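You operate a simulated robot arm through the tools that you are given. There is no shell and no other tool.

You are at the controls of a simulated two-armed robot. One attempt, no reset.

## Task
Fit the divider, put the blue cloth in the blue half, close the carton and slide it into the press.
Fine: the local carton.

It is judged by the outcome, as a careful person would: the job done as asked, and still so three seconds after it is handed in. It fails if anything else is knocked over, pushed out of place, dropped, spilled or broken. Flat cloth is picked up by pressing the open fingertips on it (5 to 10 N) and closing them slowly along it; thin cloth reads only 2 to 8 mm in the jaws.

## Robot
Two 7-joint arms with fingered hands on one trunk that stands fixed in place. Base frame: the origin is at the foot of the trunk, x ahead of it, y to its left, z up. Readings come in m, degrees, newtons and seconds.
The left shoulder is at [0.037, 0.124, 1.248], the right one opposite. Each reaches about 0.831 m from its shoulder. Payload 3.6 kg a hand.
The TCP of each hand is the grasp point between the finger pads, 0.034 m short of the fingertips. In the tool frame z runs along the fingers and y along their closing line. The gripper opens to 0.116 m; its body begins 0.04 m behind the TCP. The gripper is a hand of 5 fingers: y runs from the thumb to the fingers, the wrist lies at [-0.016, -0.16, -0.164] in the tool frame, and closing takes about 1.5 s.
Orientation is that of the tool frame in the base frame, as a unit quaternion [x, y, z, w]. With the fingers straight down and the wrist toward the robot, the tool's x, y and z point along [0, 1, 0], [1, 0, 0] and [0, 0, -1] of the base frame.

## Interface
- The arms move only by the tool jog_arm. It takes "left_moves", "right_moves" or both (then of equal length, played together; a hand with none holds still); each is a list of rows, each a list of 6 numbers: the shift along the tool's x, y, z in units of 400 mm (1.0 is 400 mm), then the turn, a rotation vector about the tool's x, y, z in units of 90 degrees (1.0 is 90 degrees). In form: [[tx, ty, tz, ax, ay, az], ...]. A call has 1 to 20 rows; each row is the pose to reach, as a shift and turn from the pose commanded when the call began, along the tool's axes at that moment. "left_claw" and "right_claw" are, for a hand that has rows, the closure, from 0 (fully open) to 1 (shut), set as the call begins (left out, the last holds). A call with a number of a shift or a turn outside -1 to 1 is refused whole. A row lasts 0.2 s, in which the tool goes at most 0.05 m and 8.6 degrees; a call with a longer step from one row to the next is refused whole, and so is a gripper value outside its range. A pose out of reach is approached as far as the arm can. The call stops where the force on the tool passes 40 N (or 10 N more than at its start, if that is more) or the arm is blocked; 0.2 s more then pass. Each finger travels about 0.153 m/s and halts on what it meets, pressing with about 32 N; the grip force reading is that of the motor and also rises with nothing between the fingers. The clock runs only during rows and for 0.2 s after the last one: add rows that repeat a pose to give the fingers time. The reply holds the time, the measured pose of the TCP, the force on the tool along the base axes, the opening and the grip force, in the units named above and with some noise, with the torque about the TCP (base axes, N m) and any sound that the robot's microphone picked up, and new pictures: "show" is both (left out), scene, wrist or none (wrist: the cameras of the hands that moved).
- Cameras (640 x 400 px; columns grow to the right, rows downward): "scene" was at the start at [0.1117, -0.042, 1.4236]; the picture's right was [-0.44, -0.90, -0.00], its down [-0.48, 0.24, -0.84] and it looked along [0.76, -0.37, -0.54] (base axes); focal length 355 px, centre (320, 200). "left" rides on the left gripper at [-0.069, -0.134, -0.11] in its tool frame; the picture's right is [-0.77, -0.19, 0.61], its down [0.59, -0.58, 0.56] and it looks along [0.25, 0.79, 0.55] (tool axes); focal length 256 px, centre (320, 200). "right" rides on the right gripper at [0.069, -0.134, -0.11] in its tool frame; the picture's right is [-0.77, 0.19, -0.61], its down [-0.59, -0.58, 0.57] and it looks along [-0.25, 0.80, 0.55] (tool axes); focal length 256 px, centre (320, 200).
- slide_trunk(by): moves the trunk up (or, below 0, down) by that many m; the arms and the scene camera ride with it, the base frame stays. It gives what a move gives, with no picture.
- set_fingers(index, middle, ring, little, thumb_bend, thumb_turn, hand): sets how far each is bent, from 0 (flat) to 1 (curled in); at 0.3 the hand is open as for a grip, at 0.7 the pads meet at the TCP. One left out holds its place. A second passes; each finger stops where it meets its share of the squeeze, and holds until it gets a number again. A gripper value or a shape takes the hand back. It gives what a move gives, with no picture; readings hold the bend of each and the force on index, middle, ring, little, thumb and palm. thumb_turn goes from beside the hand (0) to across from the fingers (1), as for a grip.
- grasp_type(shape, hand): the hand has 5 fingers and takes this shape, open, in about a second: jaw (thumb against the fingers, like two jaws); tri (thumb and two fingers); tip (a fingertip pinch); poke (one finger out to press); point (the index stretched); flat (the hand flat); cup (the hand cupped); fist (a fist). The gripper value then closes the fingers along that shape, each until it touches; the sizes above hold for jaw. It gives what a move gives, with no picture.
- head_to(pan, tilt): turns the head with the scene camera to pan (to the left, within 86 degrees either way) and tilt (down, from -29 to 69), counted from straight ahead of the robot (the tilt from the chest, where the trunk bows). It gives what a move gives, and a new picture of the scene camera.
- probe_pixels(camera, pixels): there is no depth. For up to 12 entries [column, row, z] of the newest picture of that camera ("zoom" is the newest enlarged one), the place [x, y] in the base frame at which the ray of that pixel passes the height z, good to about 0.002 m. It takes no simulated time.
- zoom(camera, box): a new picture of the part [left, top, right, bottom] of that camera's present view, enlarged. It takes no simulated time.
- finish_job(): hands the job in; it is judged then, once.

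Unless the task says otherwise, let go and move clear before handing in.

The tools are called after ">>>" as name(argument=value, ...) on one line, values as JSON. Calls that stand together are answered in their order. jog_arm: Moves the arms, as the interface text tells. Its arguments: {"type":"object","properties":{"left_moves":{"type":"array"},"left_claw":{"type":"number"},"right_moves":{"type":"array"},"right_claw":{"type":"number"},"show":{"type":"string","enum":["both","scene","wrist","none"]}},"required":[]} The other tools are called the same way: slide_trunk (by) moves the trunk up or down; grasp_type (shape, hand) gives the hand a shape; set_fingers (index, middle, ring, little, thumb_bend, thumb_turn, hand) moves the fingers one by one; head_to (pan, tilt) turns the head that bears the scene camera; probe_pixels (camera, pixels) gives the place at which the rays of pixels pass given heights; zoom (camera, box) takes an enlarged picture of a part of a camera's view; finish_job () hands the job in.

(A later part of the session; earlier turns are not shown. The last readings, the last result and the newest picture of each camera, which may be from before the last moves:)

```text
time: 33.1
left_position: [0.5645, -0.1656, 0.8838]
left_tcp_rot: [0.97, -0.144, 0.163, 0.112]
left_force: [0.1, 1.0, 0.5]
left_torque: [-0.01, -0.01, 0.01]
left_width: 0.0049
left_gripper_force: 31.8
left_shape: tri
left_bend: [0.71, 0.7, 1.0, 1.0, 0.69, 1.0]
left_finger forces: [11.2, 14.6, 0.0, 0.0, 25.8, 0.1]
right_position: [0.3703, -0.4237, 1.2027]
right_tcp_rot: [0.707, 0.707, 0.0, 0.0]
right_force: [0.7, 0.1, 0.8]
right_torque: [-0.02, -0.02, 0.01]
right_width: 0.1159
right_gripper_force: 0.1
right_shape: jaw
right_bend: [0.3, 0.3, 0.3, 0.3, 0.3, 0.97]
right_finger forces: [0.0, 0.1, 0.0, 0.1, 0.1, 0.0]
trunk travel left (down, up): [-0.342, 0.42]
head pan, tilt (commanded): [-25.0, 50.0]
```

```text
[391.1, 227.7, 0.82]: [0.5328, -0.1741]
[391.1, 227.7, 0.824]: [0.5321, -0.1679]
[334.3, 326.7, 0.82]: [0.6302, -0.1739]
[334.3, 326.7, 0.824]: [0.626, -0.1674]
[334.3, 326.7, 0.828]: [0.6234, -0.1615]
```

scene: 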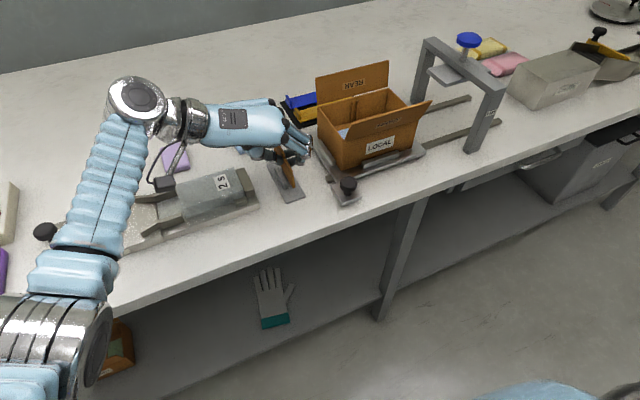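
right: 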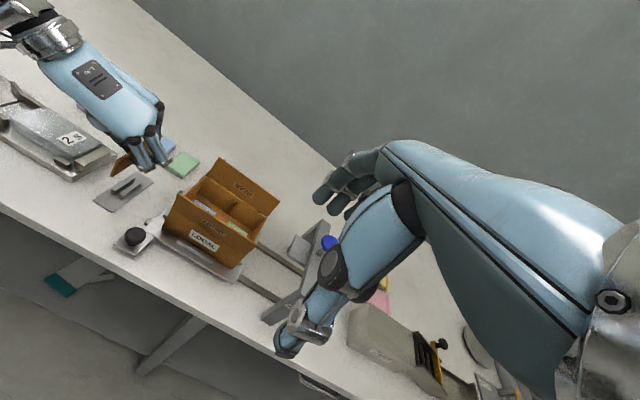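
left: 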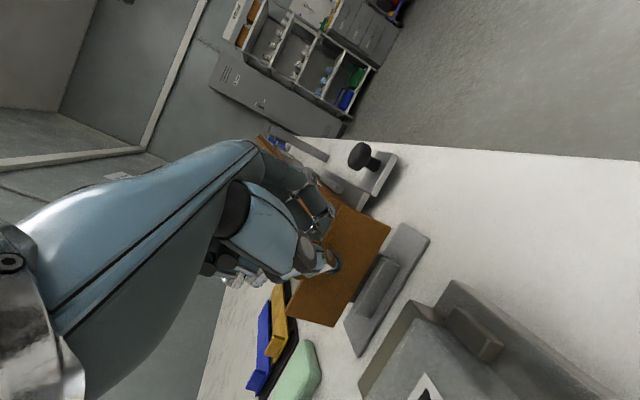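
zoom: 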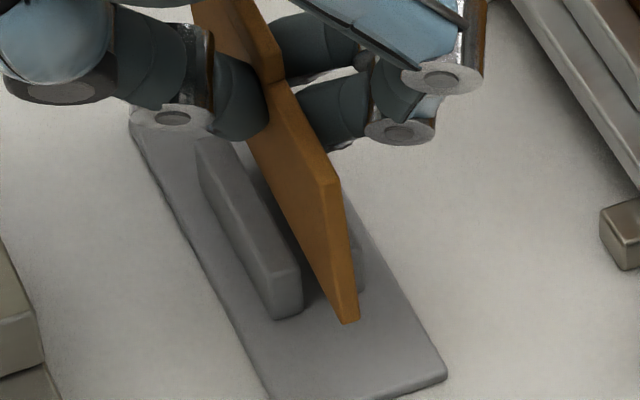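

The panel's centre is about 2.5–3 mm too far toward +y (its −y face at about −0.169), so it was on the left rail. I'll shift 2.8 mm toward −y and lower again.

>>> jog_arm(left_moves=[[0.0017, 0.0065, 0.0018, 0, 0, 0], [0.0017, 0.0065, 0.0018, 0, 0, 0], [-0.0018, 0.0048, 0.011, 0, 0, 0], [-0.0053, 0.0031, 0.0203, 0, 0, 0], [-0.0053, 0.0031, 0.0203, 0, 0, 0]], show="none")

>>> zoom(camera="right", box=[95, 160, 155, 205])

>>> zoom(camera="scene", box=[270, 150, 310, 200])

```text
time: 34.3
left_position: [0.564, -0.1684, 0.8802]
left_tcp_rot: [0.968, -0.144, 0.168, 0.116]
left_force: [2.2, 0.6, 21.4]
left_torque: [-0.07, -0.2, 0.02]
left_width: 0.0051
left_gripper_force: 32.2
left_shape: tri
left_bend: [0.71, 0.7, 1.0, 1.0, 0.69, 1.0]
left_finger forces: [12.7, 19.0, 0.0, 0.0, 31.4, 0.0]
right_position: [0.3674, -0.4221, 1.2036]
right_tcp_rot: [0.706, 0.708, 0.001, 0.0]
right_force: [0.5, 0.2, 0.6]
right_torque: [0.0, 0.01, 0.01]
right_width: 0.116
right_gripper_force: 0.1
right_shape: jaw
right_bend: [0.3, 0.3, 0.3, 0.3, 0.3, 0.97]
right_finger forces: [0.0, 0.0, 0.1, 0.1, 0.1, 0.1]
trunk travel left (down, up): [-0.342, 0.42]
head pan, tilt (commanded): [-25.0, 50.0]
```

```text
8.89 times, centred on (125, 182) of right
```

zoom: 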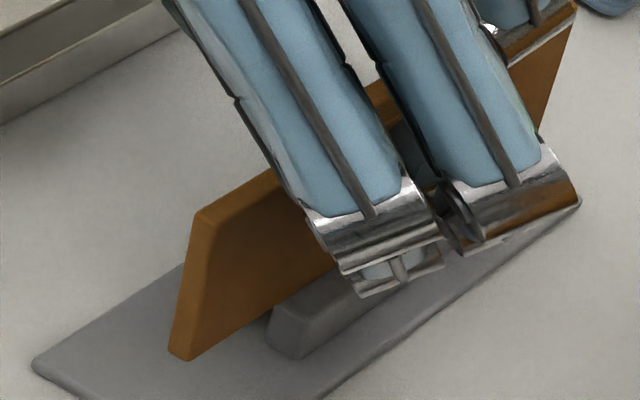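

```text
8.00 times, centred on (290, 175) of scene
```

zoom: 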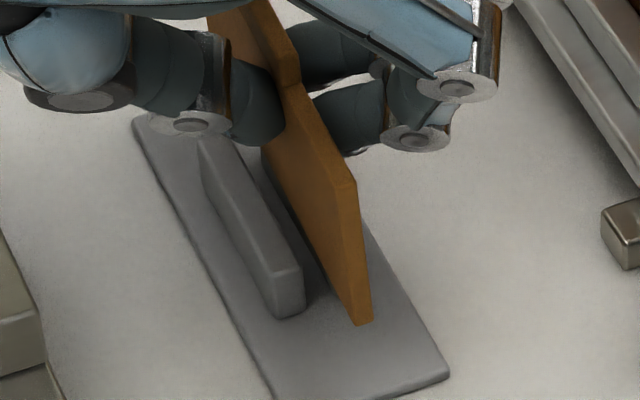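

>>> probe_pixels(camera="scene", pixels=[[295.5, 190.4, 0.805], [295.5, 190.4, 0.825], [287.6, 184, 0.821], [286.8, 178.5, 0.821]])

>>> probe_pixels(camera="right", pixels=[[109.8, 199.8, 0.805], [109.8, 199.8, 0.825], [119.2, 195, 0.821], [123.2, 196.8, 0.821]])

>>> zoom(camera="left", box=[320, 200, 420, 330])

```text
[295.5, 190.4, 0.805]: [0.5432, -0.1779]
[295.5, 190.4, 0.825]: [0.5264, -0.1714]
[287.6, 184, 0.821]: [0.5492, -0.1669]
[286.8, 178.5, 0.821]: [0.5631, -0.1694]
```

```text
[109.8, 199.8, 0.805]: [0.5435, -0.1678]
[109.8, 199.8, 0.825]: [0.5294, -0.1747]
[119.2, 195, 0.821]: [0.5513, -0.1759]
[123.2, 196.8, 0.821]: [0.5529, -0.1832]
```

```text
3.08 times, centred on (370, 265) of left
```

zoom: 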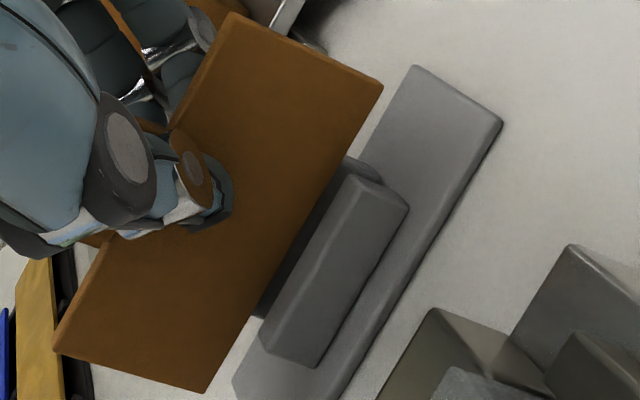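

>>> probe_pixels(camera="scene", pixels=[[302.5, 168.5, 0.82], [302.5, 168.5, 0.86], [296, 168, 0.82], [296, 168, 0.86]])

>>> probe_pixels(camera="right", pixels=[[131.5, 193, 0.82], [131.5, 193, 0.86], [137, 189.5, 0.82], [137, 189.5, 0.86]])

>>> probe_pixels(camera="left", pixels=[[390.5, 227, 0.815], [390.5, 227, 0.82], [333.3, 327.7, 0.815], [333.3, 327.7, 0.82], [333.3, 327.7, 0.825]])

>>> zoom(camera="right", box=[115, 170, 155, 200])

```text
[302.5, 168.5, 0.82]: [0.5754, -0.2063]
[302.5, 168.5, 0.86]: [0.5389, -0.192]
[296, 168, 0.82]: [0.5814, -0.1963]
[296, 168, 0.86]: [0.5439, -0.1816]
```

```text
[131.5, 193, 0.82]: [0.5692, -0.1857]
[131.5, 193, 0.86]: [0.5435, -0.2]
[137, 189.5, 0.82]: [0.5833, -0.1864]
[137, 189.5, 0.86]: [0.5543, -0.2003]
```

```text
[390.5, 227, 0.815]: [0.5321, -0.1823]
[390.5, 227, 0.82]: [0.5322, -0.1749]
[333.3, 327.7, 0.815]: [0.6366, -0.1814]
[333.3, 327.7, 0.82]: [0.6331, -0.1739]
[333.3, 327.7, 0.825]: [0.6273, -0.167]
```

```text
13.33 times, centred on (135, 185) of right
```

zoom: 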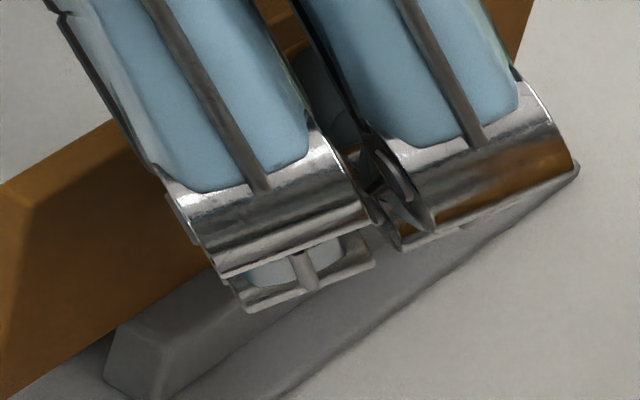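

The panel now seems about 2 mm too far toward −y (slot −0.167…−0.176, panel centre ≈−0.1735). I'll lift 4 mm, shift back +2 mm and lower in small steps.

>>> jog_arm(left_moves=[[0.0052, 0.0026, -0.0138, 0, 0, 0], [0.0052, 0.0026, -0.0138, 0, 0, 0], [0.004, -0.002, -0.0151, 0, 0, 0], [0.004, -0.002, -0.0151, 0, 0, 0]], show="wrist")

>>> zoom(camera="right", box=[95, 160, 155, 205])

>>> zoom(camera="scene", box=[270, 150, 310, 200])

>>> zoom(camera="left", box=[320, 200, 420, 330])

```text
time: 35.3
left_position: [0.5652, -0.1656, 0.8798]
left_tcp_rot: [0.97, -0.145, 0.163, 0.112]
left_force: [-0.2, -0.9, 2.6]
left_torque: [-0.09, -0.02, -0.02]
left_width: 0.0051
left_gripper_force: 32.2
left_shape: tri
left_bend: [0.71, 0.7, 1.0, 1.0, 0.69, 1.0]
left_finger forces: [11.7, 15.6, 0.1, 0.0, 26.3, 0.0]
right_position: [0.368, -0.4219, 1.202]
right_tcp_rot: [0.707, 0.707, 0.0, 0.0]
right_force: [-0.2, -0.5, -0.7]
right_torque: [0.01, -0.03, 0.0]
right_width: 0.1157
right_gripper_force: 0.1
right_shape: jaw
right_bend: [0.3, 0.3, 0.3, 0.3, 0.3, 0.97]
right_finger forces: [0.0, 0.1, 0.0, 0.0, 0.0, 0.1]
trunk travel left (down, up): [-0.342, 0.42]
head pan, tilt (commanded): [-25.0, 50.0]
```

left: 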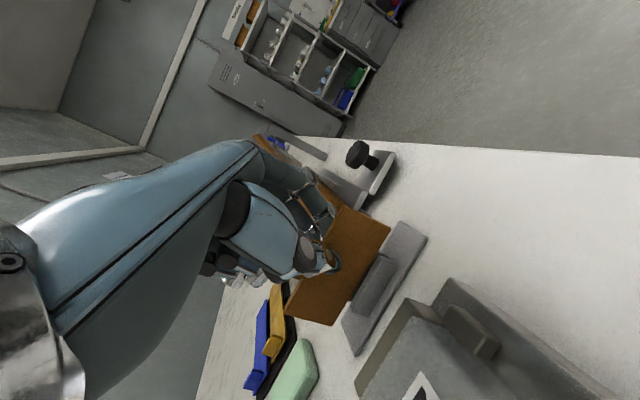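

```text
8.89 times, centred on (125, 182) of right
```

zoom: 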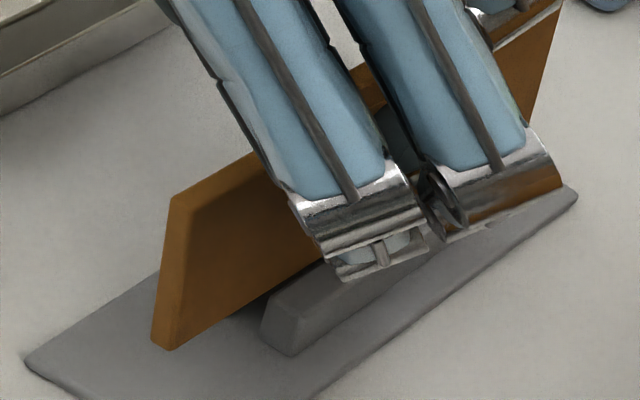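

```text
8.00 times, centred on (290, 175) of scene
```

zoom: 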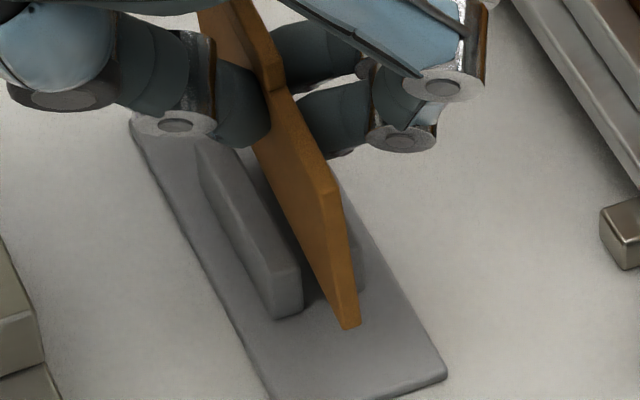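

```text
3.08 times, centred on (370, 265) of left
```

zoom: 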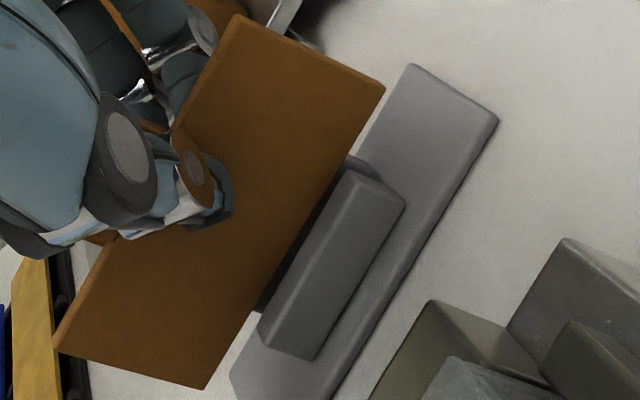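

Now only 2.6 N with a slight push toward −y, so the slot is between the two tries. I'll shift 1.3 mm toward −y and lower a few mm.

>>> jog_arm(left_moves=[[0.0008, 0.003, 0.0009, 0, 0, 0], [-0.0018, 0.0017, 0.0078, 0, 0, 0], [-0.0044, 0.0004, 0.0147, 0, 0, 0], [-0.0044, 0.0004, 0.0147, 0, 0, 0]], show="none")

>>> zoom(camera="right", box=[95, 160, 155, 205])

>>> zoom(camera="scene", box=[270, 150, 310, 200])

```text
time: 36.3
left_position: [0.5638, -0.1673, 0.8793]
left_tcp_rot: [0.969, -0.144, 0.167, 0.115]
left_force: [1.0, 0.7, 21.7]
left_torque: [-0.03, -0.28, 0.01]
left_width: 0.005
left_gripper_force: 32.0
left_shape: tri
left_bend: [0.71, 0.7, 1.0, 1.0, 0.69, 1.0]
left_finger forces: [12.3, 18.6, 0.0, 0.1, 31.6, 0.0]
right_position: [0.3663, -0.422, 1.2042]
right_tcp_rot: [0.706, 0.708, 0.001, 0.002]
right_force: [0.1, 0.5, 0.3]
right_torque: [0.01, -0.03, 0.02]
right_width: 0.1159
right_gripper_force: 0.0
right_shape: jaw
right_bend: [0.3, 0.3, 0.3, 0.3, 0.3, 0.97]
right_finger forces: [0.1, 0.0, 0.0, 0.1, 0.0, 0.1]
trunk travel left (down, up): [-0.342, 0.42]
head pan, tilt (commanded): [-25.0, 50.0]
```

```text
8.89 times, centred on (125, 182) of right
```

zoom: 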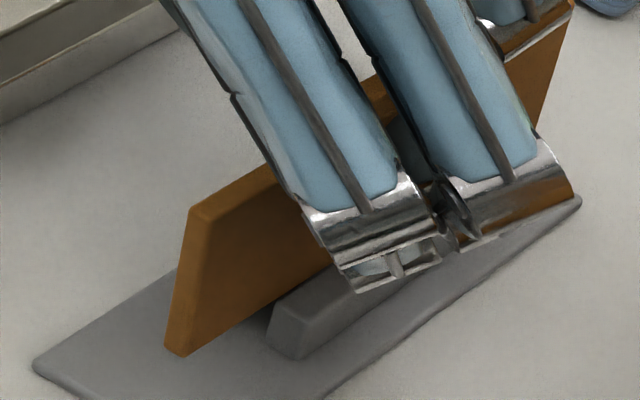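

```text
8.00 times, centred on (290, 175) of scene
```

zoom: 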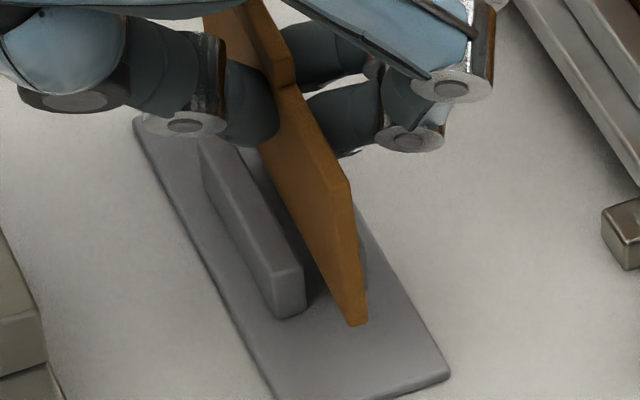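

Comparing the panel's lower edge with the left rail in the scene zoom (gap 28 px ≈ 7 mm), the panel is actually over the right rail and needs to go toward +y. I'll lift 6 mm, shift +3.5 mm and lower again.

>>> jog_arm(left_moves=[[0.0052, 0.0026, -0.0138, 0, 0, 0], [0.0031, -0.0056, -0.0161, 0, 0, 0], [0.0031, -0.0056, -0.0161, 0, 0, 0], [0.0005, -0.0069, -0.0092, 0, 0, 0], [-0.0021, -0.0082, -0.0023, 0, 0, 0], [-0.0021, -0.0082, -0.0023, 0, 0, 0]], show="none")

>>> zoom(camera="right", box=[95, 160, 155, 205])

>>> zoom(camera="scene", box=[270, 150, 310, 200])

```text
time: 37.7
left_position: [0.5655, -0.1634, 0.8752]
left_tcp_rot: [0.969, -0.145, 0.163, 0.112]
left_force: [-0.7, -0.7, 0.0]
left_torque: [-0.06, -0.02, -0.02]
left_width: 0.0052
left_gripper_force: 32.0
left_shape: tri
left_bend: [0.71, 0.7, 1.0, 1.0, 0.69, 1.0]
left_finger forces: [12.5, 14.8, 0.1, 0.0, 26.1, 0.0]
right_position: [0.3688, -0.423, 1.2019]
right_tcp_rot: [0.706, 0.708, 0.0, -0.001]
right_force: [0.1, -0.4, -0.2]
right_torque: [-0.02, 0.0, -0.02]
right_width: 0.116
right_gripper_force: 0.1
right_shape: jaw
right_bend: [0.3, 0.3, 0.3, 0.3, 0.3, 0.97]
right_finger forces: [0.1, 0.0, 0.0, 0.0, 0.1, 0.0]
trunk travel left (down, up): [-0.342, 0.42]
head pan, tilt (commanded): [-25.0, 50.0]
```

```text
8.89 times, centred on (125, 182) of right
```

zoom: 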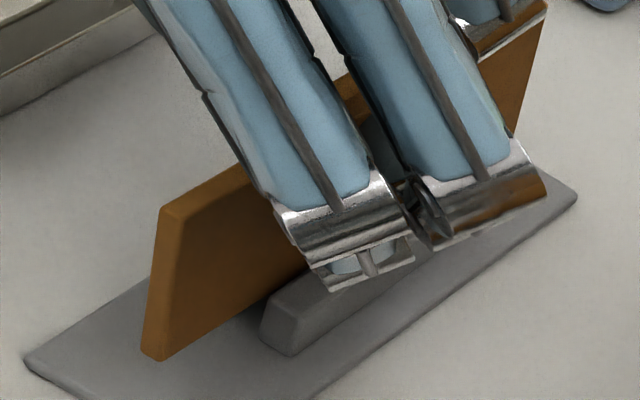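

```text
8.00 times, centred on (290, 175) of scene
```

zoom: 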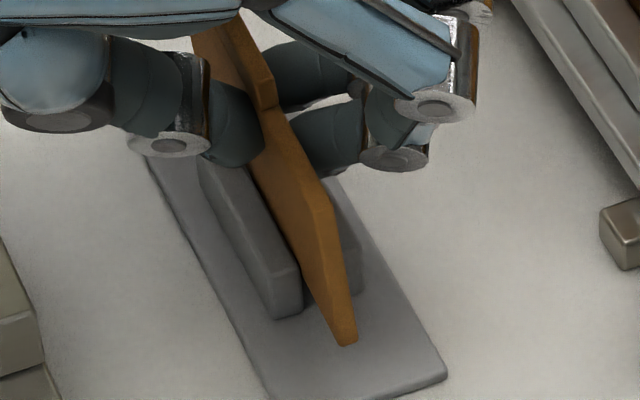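

It slid into the slot (z=0.875, no force). I'll lower the rest of the way, guarded.

>>> jog_arm(left_moves=[[-0.0035, -0.0017, 0.0092, 0, 0, 0], [-0.0061, -0.003, 0.0161, 0, 0, 0], [-0.0078, -0.0038, 0.0208, 0, 0, 0], [-0.0078, -0.0038, 0.0208, 0, 0, 0]], show="none")

>>> zoom(camera="scene", box=[260, 140, 320, 200])

```text
time: 38.7
left_position: [0.5641, -0.1644, 0.8665]
left_tcp_rot: [0.97, -0.144, 0.162, 0.112]
left_force: [0.6, -1.9, 0.9]
left_torque: [-0.13, 0.0, -0.01]
left_width: 0.0051
left_gripper_force: 31.8
left_shape: tri
left_bend: [0.71, 0.7, 1.0, 1.0, 0.69, 1.0]
left_finger forces: [13.1, 14.9, 0.0, 0.1, 25.7, 0.0]
right_position: [0.3684, -0.4242, 1.2026]
right_tcp_rot: [0.707, 0.707, 0.0, 0.0]
right_force: [0.1, 0.5, 0.0]
right_torque: [0.0, 0.01, -0.01]
right_width: 0.1159
right_gripper_force: 0.0
right_shape: jaw
right_bend: [0.3, 0.3, 0.3, 0.3, 0.3, 0.97]
right_finger forces: [0.0, 0.1, 0.0, 0.0, 0.0, 0.0]
trunk travel left (down, up): [-0.342, 0.42]
head pan, tilt (commanded): [-25.0, 50.0]
```

```text
6.67 times, centred on (290, 170) of scene
```

zoom: 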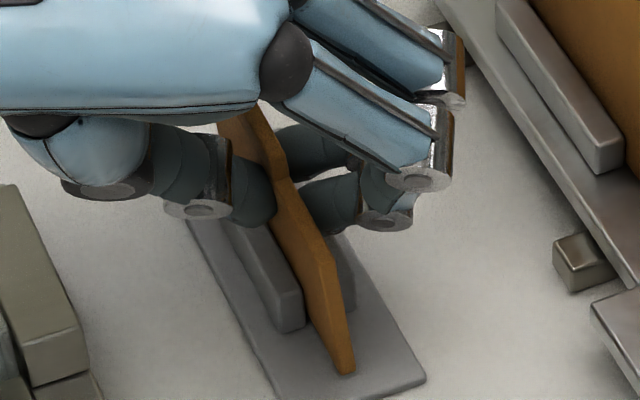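

Almost seated. I'll lower 2 mm more to touch the plate, then open the hand moderately.

>>> jog_arm(left_moves=[[-0.0009, -0.0004, 0.0023, 0, 0, 0], [-0.0022, -0.0011, 0.0058, 0, 0, 0], [-0.0022, -0.0011, 0.0058, 0, 0, 0]], show="none")

>>> jog_arm(left_moves=[[0, 0, 0, 0, 0, 0], [0, 0, 0, 0, 0, 0], [0, 0, 0, 0, 0, 0], [0, 0, 0, 0, 0, 0]], left_claw=0.7)

>>> zoom(camera="scene", box=[260, 140, 320, 200])

>>> zoom(camera="right", box=[90, 150, 170, 210])

```text
time: 39.5
left_position: [0.5648, -0.1639, 0.8652]
left_tcp_rot: [0.969, -0.145, 0.164, 0.114]
left_force: [-0.6, -2.5, 2.7]
left_torque: [-0.1, 0.0, 0.05]
left_width: 0.0048
left_gripper_force: 32.5
left_shape: tri
left_bend: [0.71, 0.7, 1.0, 1.0, 0.69, 1.0]
left_finger forces: [12.9, 15.4, 0.1, 0.0, 25.6, 0.0]
right_position: [0.3692, -0.4218, 1.2032]
right_tcp_rot: [0.707, 0.707, 0.0, -0.001]
right_force: [0.7, 0.3, -0.1]
right_torque: [-0.01, 0.01, -0.01]
right_width: 0.116
right_gripper_force: 0.0
right_shape: jaw
right_bend: [0.3, 0.3, 0.3, 0.3, 0.3, 0.97]
right_finger forces: [0.0, 0.0, 0.0, 0.0, 0.0, 0.0]
trunk travel left (down, up): [-0.342, 0.42]
head pan, tilt (commanded): [-25.0, 50.0]
```

```text
time: 40.5
left_position: [0.5641, -0.1641, 0.8632]
left_tcp_rot: [0.969, -0.145, 0.164, 0.112]
left_force: [0.8, 0.1, -0.8]
left_torque: [0.01, 0.05, 0.0]
left_width: 0.0348
left_gripper_force: 0.0
left_shape: tri
left_bend: [0.52, 0.54, 0.98, 0.98, 0.7, 1.0]
left_finger forces: [0.1, 0.0, 0.1, 0.2, 0.0, 0.1]
right_position: [0.3685, -0.4229, 1.2026]
right_tcp_rot: [0.707, 0.707, 0.0, -0.001]
right_force: [-0.5, 0.4, 0.8]
right_torque: [0.0, -0.03, 0.02]
right_width: 0.1157
right_gripper_force: 0.0
right_shape: jaw
right_bend: [0.3, 0.3, 0.3, 0.3, 0.3, 0.97]
right_finger forces: [0.0, 0.0, 0.0, 0.0, 0.1, 0.0]
trunk travel left (down, up): [-0.342, 0.42]
head pan, tilt (commanded): [-25.0, 50.0]
```

scene: 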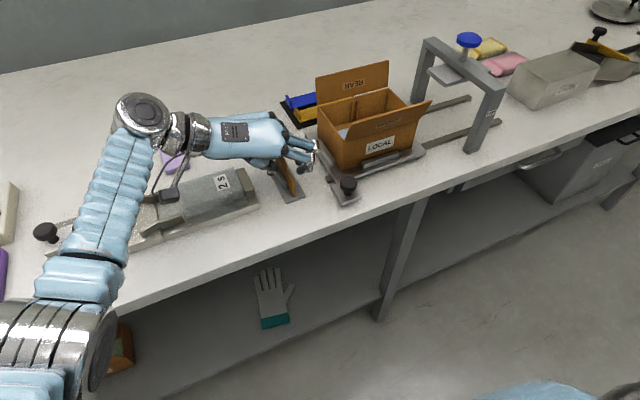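
left: 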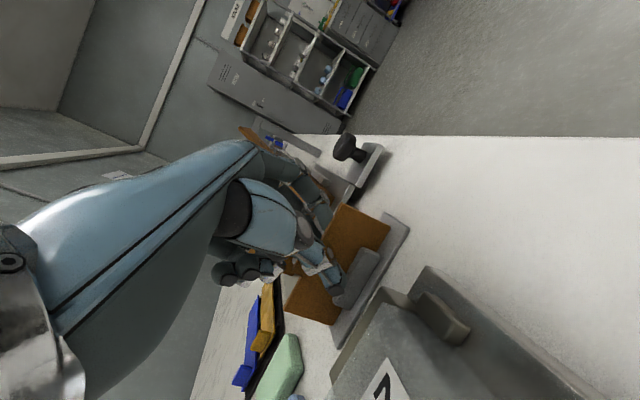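

```text
6.67 times, centred on (290, 170) of scene
```

zoom: 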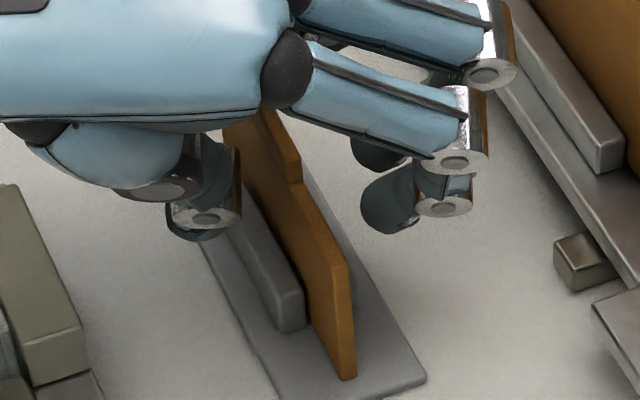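

```text
6.67 times, centred on (130, 180) of right
```

zoom: 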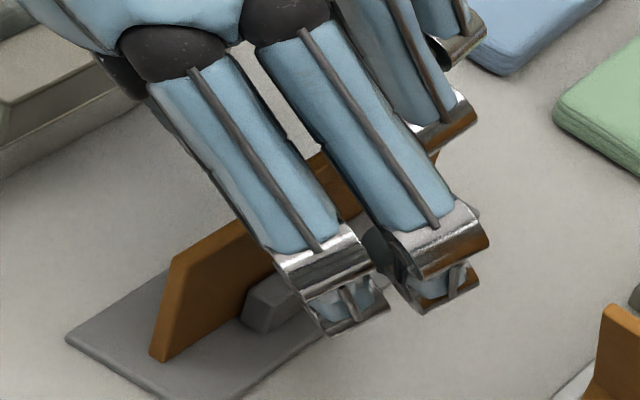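

The divider stands in its holder again, released. I'll lift straight up 60 mm, then turn the hand back to the good attitude (yaw 0, tilt 25°).

>>> jog_arm(left_moves=[[0.0131, 0.0064, -0.0346, 0, 0, 0], [0.0262, 0.0128, -0.0693, 0, 0, 0], [0.0393, 0.0191, -0.1039, 0, 0, 0], [0.0523, 0.0255, -0.1385, 0, 0, 0], [0.0523, 0.0255, -0.1385, 0.06, 0.0217, -0.0497], [0.0523, 0.0255, -0.1385, 0.12, 0.0433, -0.0993], [0.0523, 0.0255, -0.1385, 0.1799, 0.065, -0.149], [0.0523, 0.0255, -0.1385, 0.1799, 0.065, -0.149]])

>>> zoom(camera="scene", box=[250, 120, 330, 200])

>>> zoom(camera="right", box=[90, 150, 170, 210])

```text
time: 42.3
left_position: [0.5648, -0.1642, 0.9248]
left_tcp_rot: [0.976, 0.001, 0.217, 0.0]
left_force: [0.3, 0.4, -0.4]
left_torque: [-0.01, -0.05, -0.01]
left_width: 0.035
left_gripper_force: 0.0
left_shape: tri
left_bend: [0.52, 0.54, 0.98, 0.98, 0.7, 1.0]
left_finger forces: [0.1, 0.0, 0.0, 0.0, 0.0, 0.1]
right_position: [0.3686, -0.4236, 1.2015]
right_tcp_rot: [0.707, 0.707, 0.0, 0.001]
right_force: [0.7, 0.3, 1.0]
right_torque: [-0.01, -0.01, 0.03]
right_width: 0.1158
right_gripper_force: 0.1
right_shape: jaw
right_bend: [0.3, 0.3, 0.3, 0.3, 0.3, 0.97]
right_finger forces: [0.0, 0.1, 0.1, 0.1, 0.0, 0.0]
trunk travel left (down, up): [-0.342, 0.42]
head pan, tilt (commanded): [-25.0, 50.0]
```

scene: 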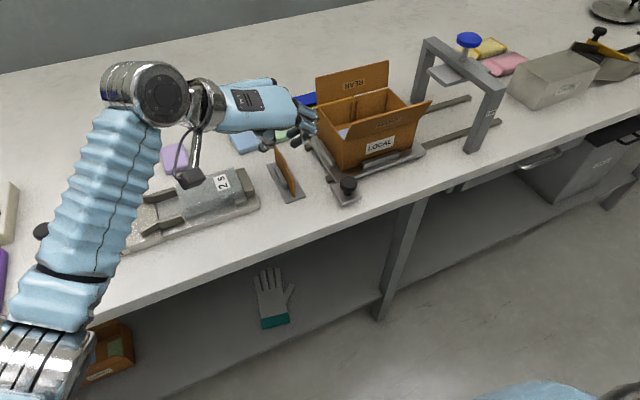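
left: 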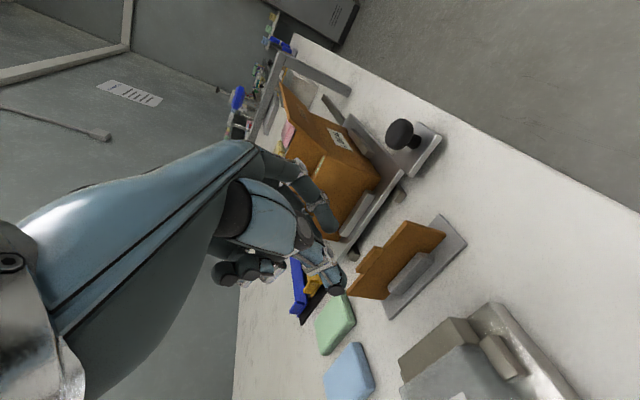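

```text
5.00 times, centred on (290, 160) of scene
```

zoom: 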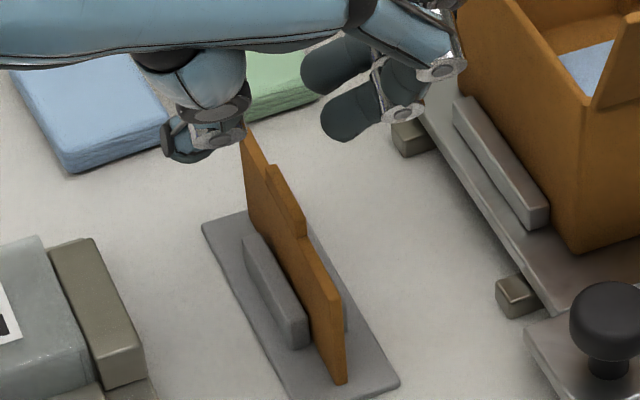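

```text
6.67 times, centred on (130, 180) of right
```

zoom: 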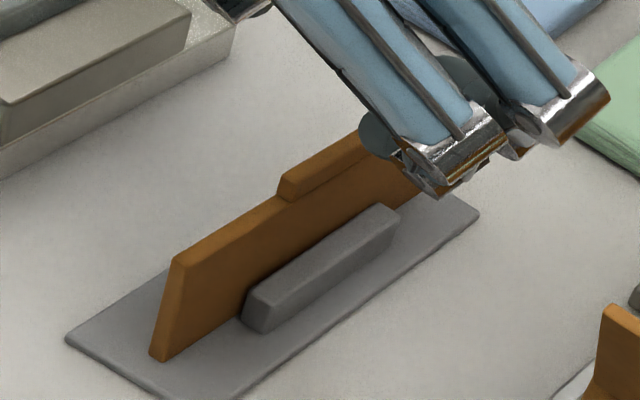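

>>> probe_pixels(camera="scene", pixels=[[292.6, 179.2, 0.84], [292.6, 179.2, 0.86], [275.2, 148, 0.84], [275.2, 148, 0.86]])

>>> probe_pixels(camera="right", pixels=[[109, 189, 0.84], [109, 189, 0.86], [105.5, 203.5, 0.8], [105.5, 203.5, 0.81]])

>>> probe_pixels(camera="left", pixels=[[444, 233, 0.84], [444, 233, 0.85], [444, 233, 0.86], [361, 265, 0.84], [361, 265, 0.85], [361, 265, 0.86]])

>>> zoom(camera="left", box=[320, 200, 480, 330])

```text
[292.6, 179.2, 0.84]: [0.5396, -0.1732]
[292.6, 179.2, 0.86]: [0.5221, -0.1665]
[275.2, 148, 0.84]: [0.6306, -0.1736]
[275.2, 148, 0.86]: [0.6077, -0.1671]
```

```text
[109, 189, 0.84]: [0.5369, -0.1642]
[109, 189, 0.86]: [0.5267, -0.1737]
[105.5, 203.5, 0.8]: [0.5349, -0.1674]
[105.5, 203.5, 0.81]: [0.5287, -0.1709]
```

```text
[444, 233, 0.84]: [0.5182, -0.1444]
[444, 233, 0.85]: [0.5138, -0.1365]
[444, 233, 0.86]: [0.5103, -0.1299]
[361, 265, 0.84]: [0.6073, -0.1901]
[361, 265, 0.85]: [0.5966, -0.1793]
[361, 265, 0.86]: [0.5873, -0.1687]
```

```text
3.08 times, centred on (400, 265) of left
```

zoom: 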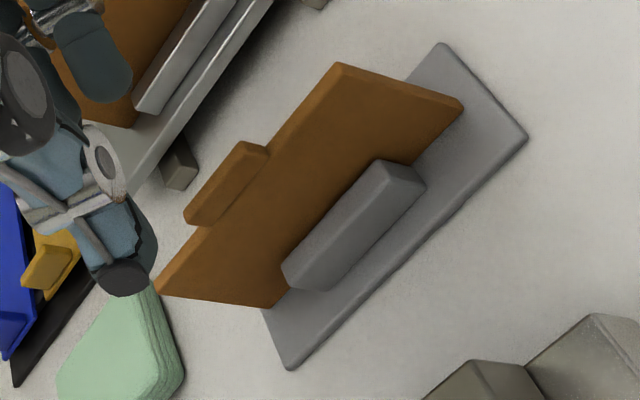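

>>> probe_pixels(camera="left", pixels=[[406.5, 221.2, 0.848], [406.5, 221.2, 0.851], [406.5, 221.2, 0.854], [347.1, 294.2, 0.848], [347.1, 294.2, 0.851], [347.1, 294.2, 0.854], [382.1, 247, 0.861], [359, 266, 0.861], [382.1, 247, 0.858], [359, 266, 0.858]])

```text
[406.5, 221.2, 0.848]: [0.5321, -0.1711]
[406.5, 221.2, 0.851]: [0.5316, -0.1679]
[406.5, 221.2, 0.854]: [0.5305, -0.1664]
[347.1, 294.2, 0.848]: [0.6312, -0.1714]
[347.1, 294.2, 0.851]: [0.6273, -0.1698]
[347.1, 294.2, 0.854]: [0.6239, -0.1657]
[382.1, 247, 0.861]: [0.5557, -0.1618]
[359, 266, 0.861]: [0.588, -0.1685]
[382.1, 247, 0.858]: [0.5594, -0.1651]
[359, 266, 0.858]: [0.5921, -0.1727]
```

The panel stands at x 0.532–0.628 (96 mm), y≈-0.1695. I'll open the hand a bit more, descend to the same grip height with the TCP at y≈-0.174 (where the pinch is balanced).

>>> jog_arm(left_moves=[[0, 0.0126, 0, 0, 0, 0], [0, 0.0253, 0, 0, 0, 0], [0, 0.0253, 0, 0, 0, 0], [-0.0158, 0.0253, 0.0339, 0, 0, 0], [-0.0316, 0.0253, 0.0678, 0, 0, 0], [-0.0474, 0.0253, 0.1016, 0, 0, 0], [-0.0632, 0.0253, 0.1355, 0, 0, 0], [-0.0632, 0.0253, 0.1355, 0, 0, 0]], left_claw=0.5, show="none")

>>> zoom(camera="scene", box=[250, 120, 330, 200])

>>> zoom(camera="right", box=[90, 140, 180, 210])

```text
time: 44.1
left_position: [0.5655, -0.1742, 0.8654]
left_tcp_rot: [0.976, 0.0, 0.218, 0.001]
left_force: [-0.7, -0.3, -0.2]
left_torque: [-0.01, -0.02, 0.02]
left_width: 0.0576
left_gripper_force: 0.0
left_shape: tri
left_bend: [0.44, 0.45, 0.98, 0.98, 0.64, 1.0]
left_finger forces: [0.0, 0.0, 0.0, 0.0, 0.0, 0.0]
right_position: [0.3678, -0.4221, 1.2015]
right_tcp_rot: [0.707, 0.707, 0.0, 0.0]
right_force: [-0.3, -0.1, -0.2]
right_torque: [-0.01, 0.02, -0.01]
right_width: 0.116
right_gripper_force: 0.0
right_shape: jaw
right_bend: [0.3, 0.3, 0.3, 0.3, 0.3, 0.97]
right_finger forces: [0.1, 0.0, 0.1, 0.0, 0.0, 0.1]
trunk travel left (down, up): [-0.342, 0.42]
head pan, tilt (commanded): [-25.0, 50.0]
```

```text
5.00 times, centred on (290, 160) of scene
```

zoom: 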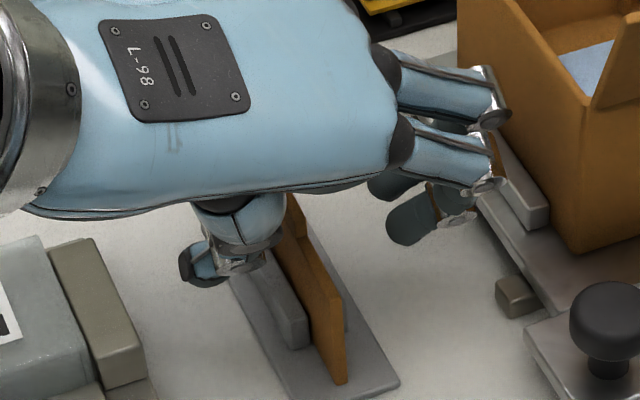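

```text
5.71 times, centred on (135, 175) of right
```

zoom: 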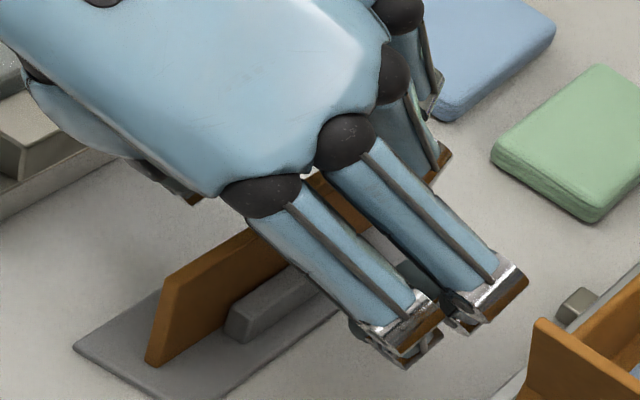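

Tips straddle the divider with no contact. I'll close in stages again.

>>> jog_arm(left_moves=[[0, 0, 0, 0, 0, 0], [0, 0, 0, 0, 0, 0], [0, 0, 0, 0, 0, 0]], left_claw=0.85, show="none")

>>> jog_arm(left_moves=[[0, 0, 0, 0, 0, 0], [0, 0, 0, 0, 0, 0], [0, 0, 0, 0, 0, 0], [0, 0, 0, 0, 0, 0]], left_claw=1.0, show="none")

```text
time: 44.9
left_position: [0.5654, -0.1747, 0.8637]
left_tcp_rot: [0.976, 0.0, 0.217, 0.001]
left_force: [-0.5, 0.4, 0.3]
left_torque: [0.0, 0.02, -0.01]
left_width: 0.0176
left_gripper_force: 0.0
left_shape: tri
left_bend: [0.62, 0.62, 0.98, 0.98, 0.7, 1.0]
left_finger forces: [0.0, 0.0, 0.1, 0.0, 0.0, 0.0]
right_position: [0.3694, -0.4227, 1.2026]
right_tcp_rot: [0.708, 0.707, 0.0, 0.0]
right_force: [-0.4, -0.3, 0.8]
right_torque: [-0.04, -0.02, -0.02]
right_width: 0.1158
right_gripper_force: 0.0
right_shape: jaw
right_bend: [0.3, 0.3, 0.3, 0.3, 0.3, 0.97]
right_finger forces: [0.0, 0.1, 0.1, 0.1, 0.0, 0.0]
trunk travel left (down, up): [-0.342, 0.42]
head pan, tilt (commanded): [-25.0, 50.0]
```

```text
time: 45.9
left_position: [0.5643, -0.1761, 0.8655]
left_tcp_rot: [0.976, -0.001, 0.218, 0.001]
left_force: [-0.3, -4.2, -1.0]
left_torque: [-0.22, 0.01, -0.02]
left_width: 0.0022
left_gripper_force: 31.9
left_shape: tri
left_bend: [0.7, 0.7, 1.0, 1.0, 0.69, 1.0]
left_finger forces: [15.0, 13.9, 0.1, 0.0, 24.8, 0.0]
right_position: [0.3687, -0.424, 1.202]
right_tcp_rot: [0.707, 0.707, 0.0, -0.001]
right_force: [0.7, -0.3, 0.2]
right_torque: [-0.01, 0.0, -0.02]
right_width: 0.116
right_gripper_force: 0.0
right_shape: jaw
right_bend: [0.3, 0.3, 0.3, 0.3, 0.3, 0.97]
right_finger forces: [0.0, 0.0, 0.1, 0.0, 0.1, 0.0]
trunk travel left (down, up): [-0.342, 0.42]
head pan, tilt (commanded): [-25.0, 50.0]
```

Gripped with 4 N side force. I'll relieve it by ~2 mm, lift straight 80 mm and check the panel's pose in the hand.

>>> jog_arm(left_moves=[[0, 0.0045, 0, 0, 0, 0], [0, 0.0045, 0, 0, 0, 0], [0.0106, 0.0045, -0.0227, 0, 0, 0], [0.0211, 0.0045, -0.0453, 0, 0, 0], [0.0317, 0.0045, -0.068, 0, 0, 0], [0.0423, 0.0045, -0.0906, 0, 0, 0], [0.0634, 0.0045, -0.1359, 0, 0, 0], [0.0845, 0.0045, -0.1813, 0, 0, 0], [0.0845, 0.0045, -0.1813, 0, 0, 0]])

>>> zoom(camera="left", box=[270, 190, 410, 330])

>>> zoom(camera="right", box=[90, 130, 180, 200])

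>>> zoom(camera="scene", box=[250, 90, 330, 170])

```text
time: 47.9
left_position: [0.5659, -0.1779, 0.9438]
left_tcp_rot: [0.976, 0.001, 0.218, 0.0]
left_force: [-0.4, 0.3, -1.0]
left_torque: [-0.05, -0.01, -0.01]
left_width: 0.0017
left_gripper_force: 32.2
left_shape: tri
left_bend: [0.7, 0.7, 1.0, 1.0, 0.69, 1.0]
left_finger forces: [13.7, 13.0, 0.0, 0.1, 26.6, 0.1]
right_position: [0.3691, -0.4244, 1.2022]
right_tcp_rot: [0.707, 0.707, 0.0, 0.0]
right_force: [0.4, 0.4, -0.1]
right_torque: [0.01, -0.01, 0.05]
right_width: 0.116
right_gripper_force: 0.0
right_shape: jaw
right_bend: [0.3, 0.3, 0.3, 0.3, 0.3, 0.97]
right_finger forces: [0.0, 0.0, 0.1, 0.1, 0.0, 0.1]
trunk travel left (down, up): [-0.342, 0.42]
head pan, tilt (commanded): [-25.0, 50.0]
```

scene: 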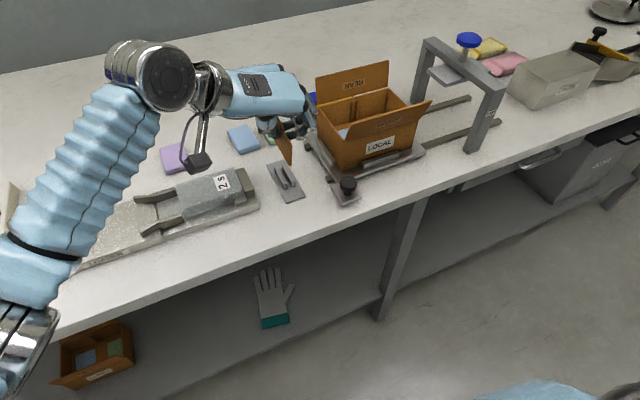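
left: 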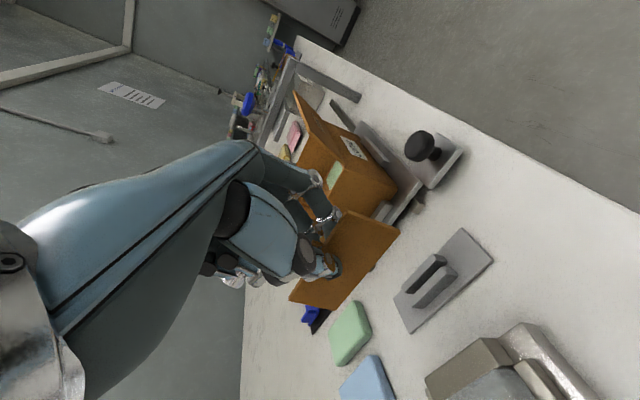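

```text
2.86 times, centred on (340, 260) of left
```

zoom: 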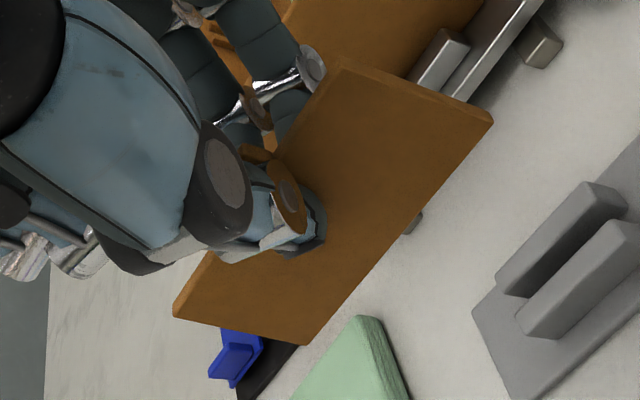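

```text
5.71 times, centred on (135, 165) of right
```

zoom: 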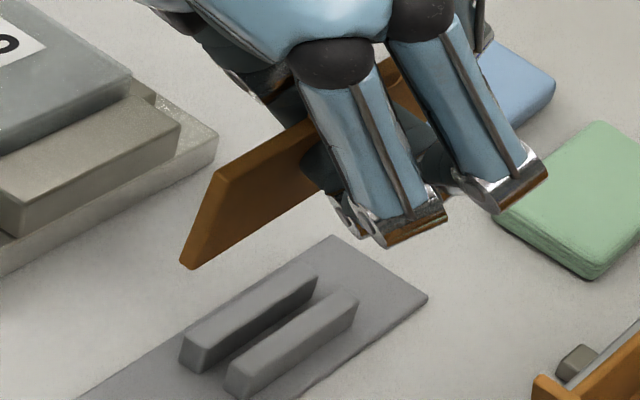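

```text
5.00 times, centred on (290, 130) of scene
```

zoom: 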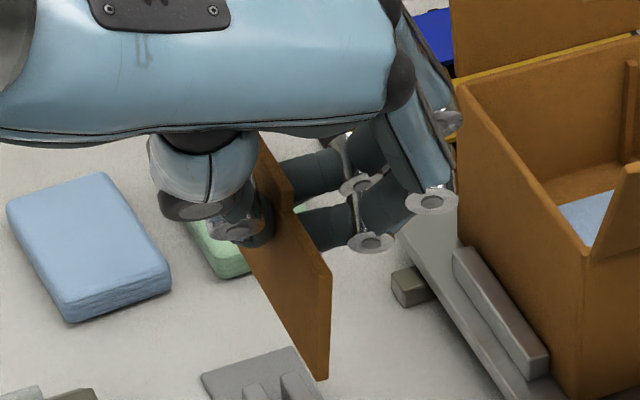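

>>> probe_pixels(camera="scene", pixels=[[291, 145.6, 0.91], [291, 145.6, 0.95], [290.4, 165.6, 0.87], [290.4, 165.6, 0.91]])

>>> probe_pixels(camera="right", pixels=[[117.1, 160.6, 0.91], [117.1, 160.6, 0.95], [111.7, 176.4, 0.87], [111.7, 176.4, 0.91]])

>>> probe_pixels(camera="left", pixels=[[347, 210.3, 0.925], [347, 210.3, 0.93], [400.5, 231.3, 0.88], [400.5, 231.3, 0.885], [334.8, 310.7, 0.88], [334.8, 310.7, 0.885], [289.3, 299.2, 0.925], [289.3, 299.2, 0.93]])

```text
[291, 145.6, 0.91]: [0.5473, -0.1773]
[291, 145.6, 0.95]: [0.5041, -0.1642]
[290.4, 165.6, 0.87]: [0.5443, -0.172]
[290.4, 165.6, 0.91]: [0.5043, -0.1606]
```

```text
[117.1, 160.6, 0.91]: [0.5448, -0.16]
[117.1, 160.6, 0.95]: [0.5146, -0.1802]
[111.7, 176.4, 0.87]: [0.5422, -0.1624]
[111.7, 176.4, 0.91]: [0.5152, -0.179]
```

```text
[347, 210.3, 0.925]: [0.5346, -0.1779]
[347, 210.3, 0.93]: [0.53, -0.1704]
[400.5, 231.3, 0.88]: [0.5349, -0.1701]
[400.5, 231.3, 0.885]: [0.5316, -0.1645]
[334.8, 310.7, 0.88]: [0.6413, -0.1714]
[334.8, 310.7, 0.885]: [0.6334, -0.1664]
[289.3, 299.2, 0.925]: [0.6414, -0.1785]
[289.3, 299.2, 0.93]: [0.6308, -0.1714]
```

The panel now sits nearly straight (pitch and yaw within ~2°, roll ≈3–4° with the bottom toward +y). I'll correct the roll, travel over the carton at a safe height and check alignment there.

>>> jog_arm(left_moves=[[0.0317, 0, -0.028, -0.0176, 0, -0.0082], [0.0633, 0, -0.056, -0.0352, 0, -0.0164], [0.0633, 0.07, -0.056, -0.0352, 0, -0.0164], [0.0633, 0.14, -0.056, -0.0352, 0, -0.0164], [0.0633, 0.21, -0.056, -0.0352, 0, -0.0164], [0.0633, 0.28, -0.056, -0.0352, 0, -0.0164], [0.0633, 0.35, -0.056, -0.0352, 0, -0.0164], [0.0633, 0.42, -0.056, -0.0352, 0, -0.0164], [0.0633, 0.4448, -0.056, -0.0352, 0, -0.0164], [0.0633, 0.4448, -0.056, -0.0352, 0, -0.0164]])

>>> zoom(camera="left", box=[280, 190, 420, 340])

>>> zoom(camera="right", box=[205, 175, 265, 230])

>>> zoom(camera="scene", box=[340, 65, 400, 115])

```text
time: 50.1
left_position: [0.5778, -0.3552, 0.9745]
left_tcp_rot: [0.976, 0.007, 0.217, 0.031]
left_force: [0.8, 0.5, 0.2]
left_torque: [-0.03, -0.02, 0.03]
left_width: 0.0017
left_gripper_force: 31.9
left_shape: tri
left_bend: [0.7, 0.7, 1.0, 1.0, 0.69, 1.0]
left_finger forces: [13.8, 12.9, 0.0, 0.0, 26.6, 0.1]
right_position: [0.3693, -0.4227, 1.2017]
right_tcp_rot: [0.706, 0.708, 0.0, -0.001]
right_force: [0.1, 0.0, 0.3]
right_torque: [-0.03, -0.03, 0.0]
right_width: 0.1159
right_gripper_force: 0.1
right_shape: jaw
right_bend: [0.3, 0.3, 0.3, 0.3, 0.3, 0.97]
right_finger forces: [0.0, 0.1, 0.0, 0.1, 0.0, 0.0]
trunk travel left (down, up): [-0.342, 0.42]
head pan, tilt (commanded): [-25.0, 50.0]
```

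scene: 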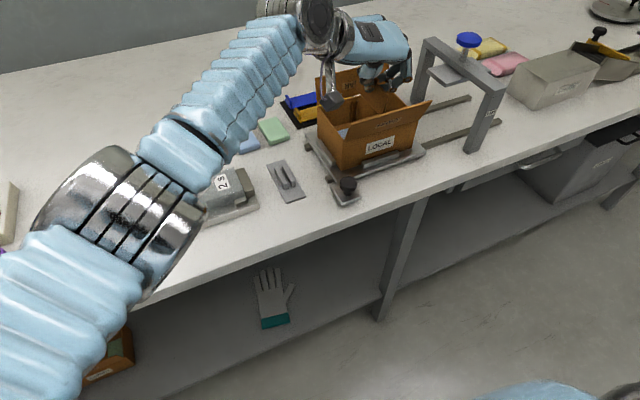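
left: 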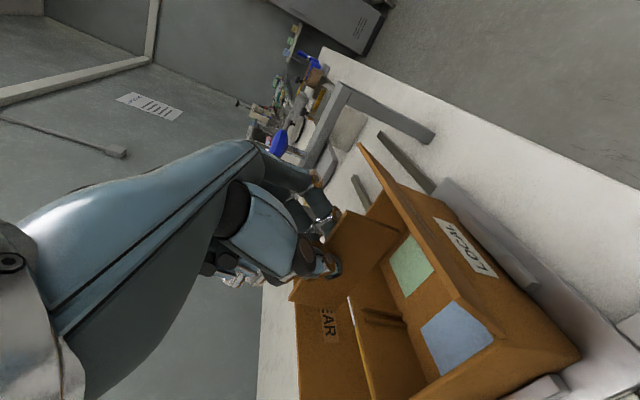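

```text
2.67 times, centred on (350, 265) of left
```

zoom: 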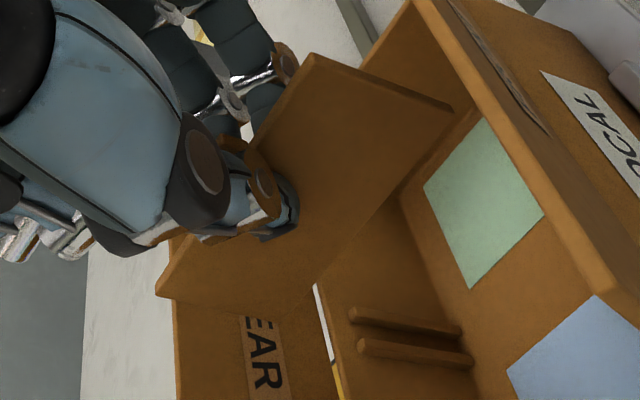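

```text
7.27 times, centred on (235, 202) of right
```

zoom: 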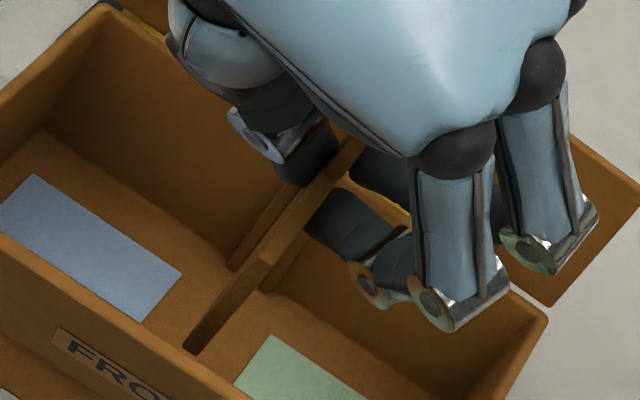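

```text
8.00 times, centred on (370, 90) of scene
```

zoom: 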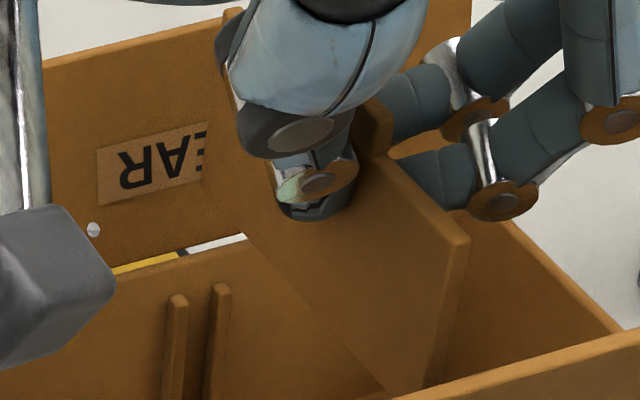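

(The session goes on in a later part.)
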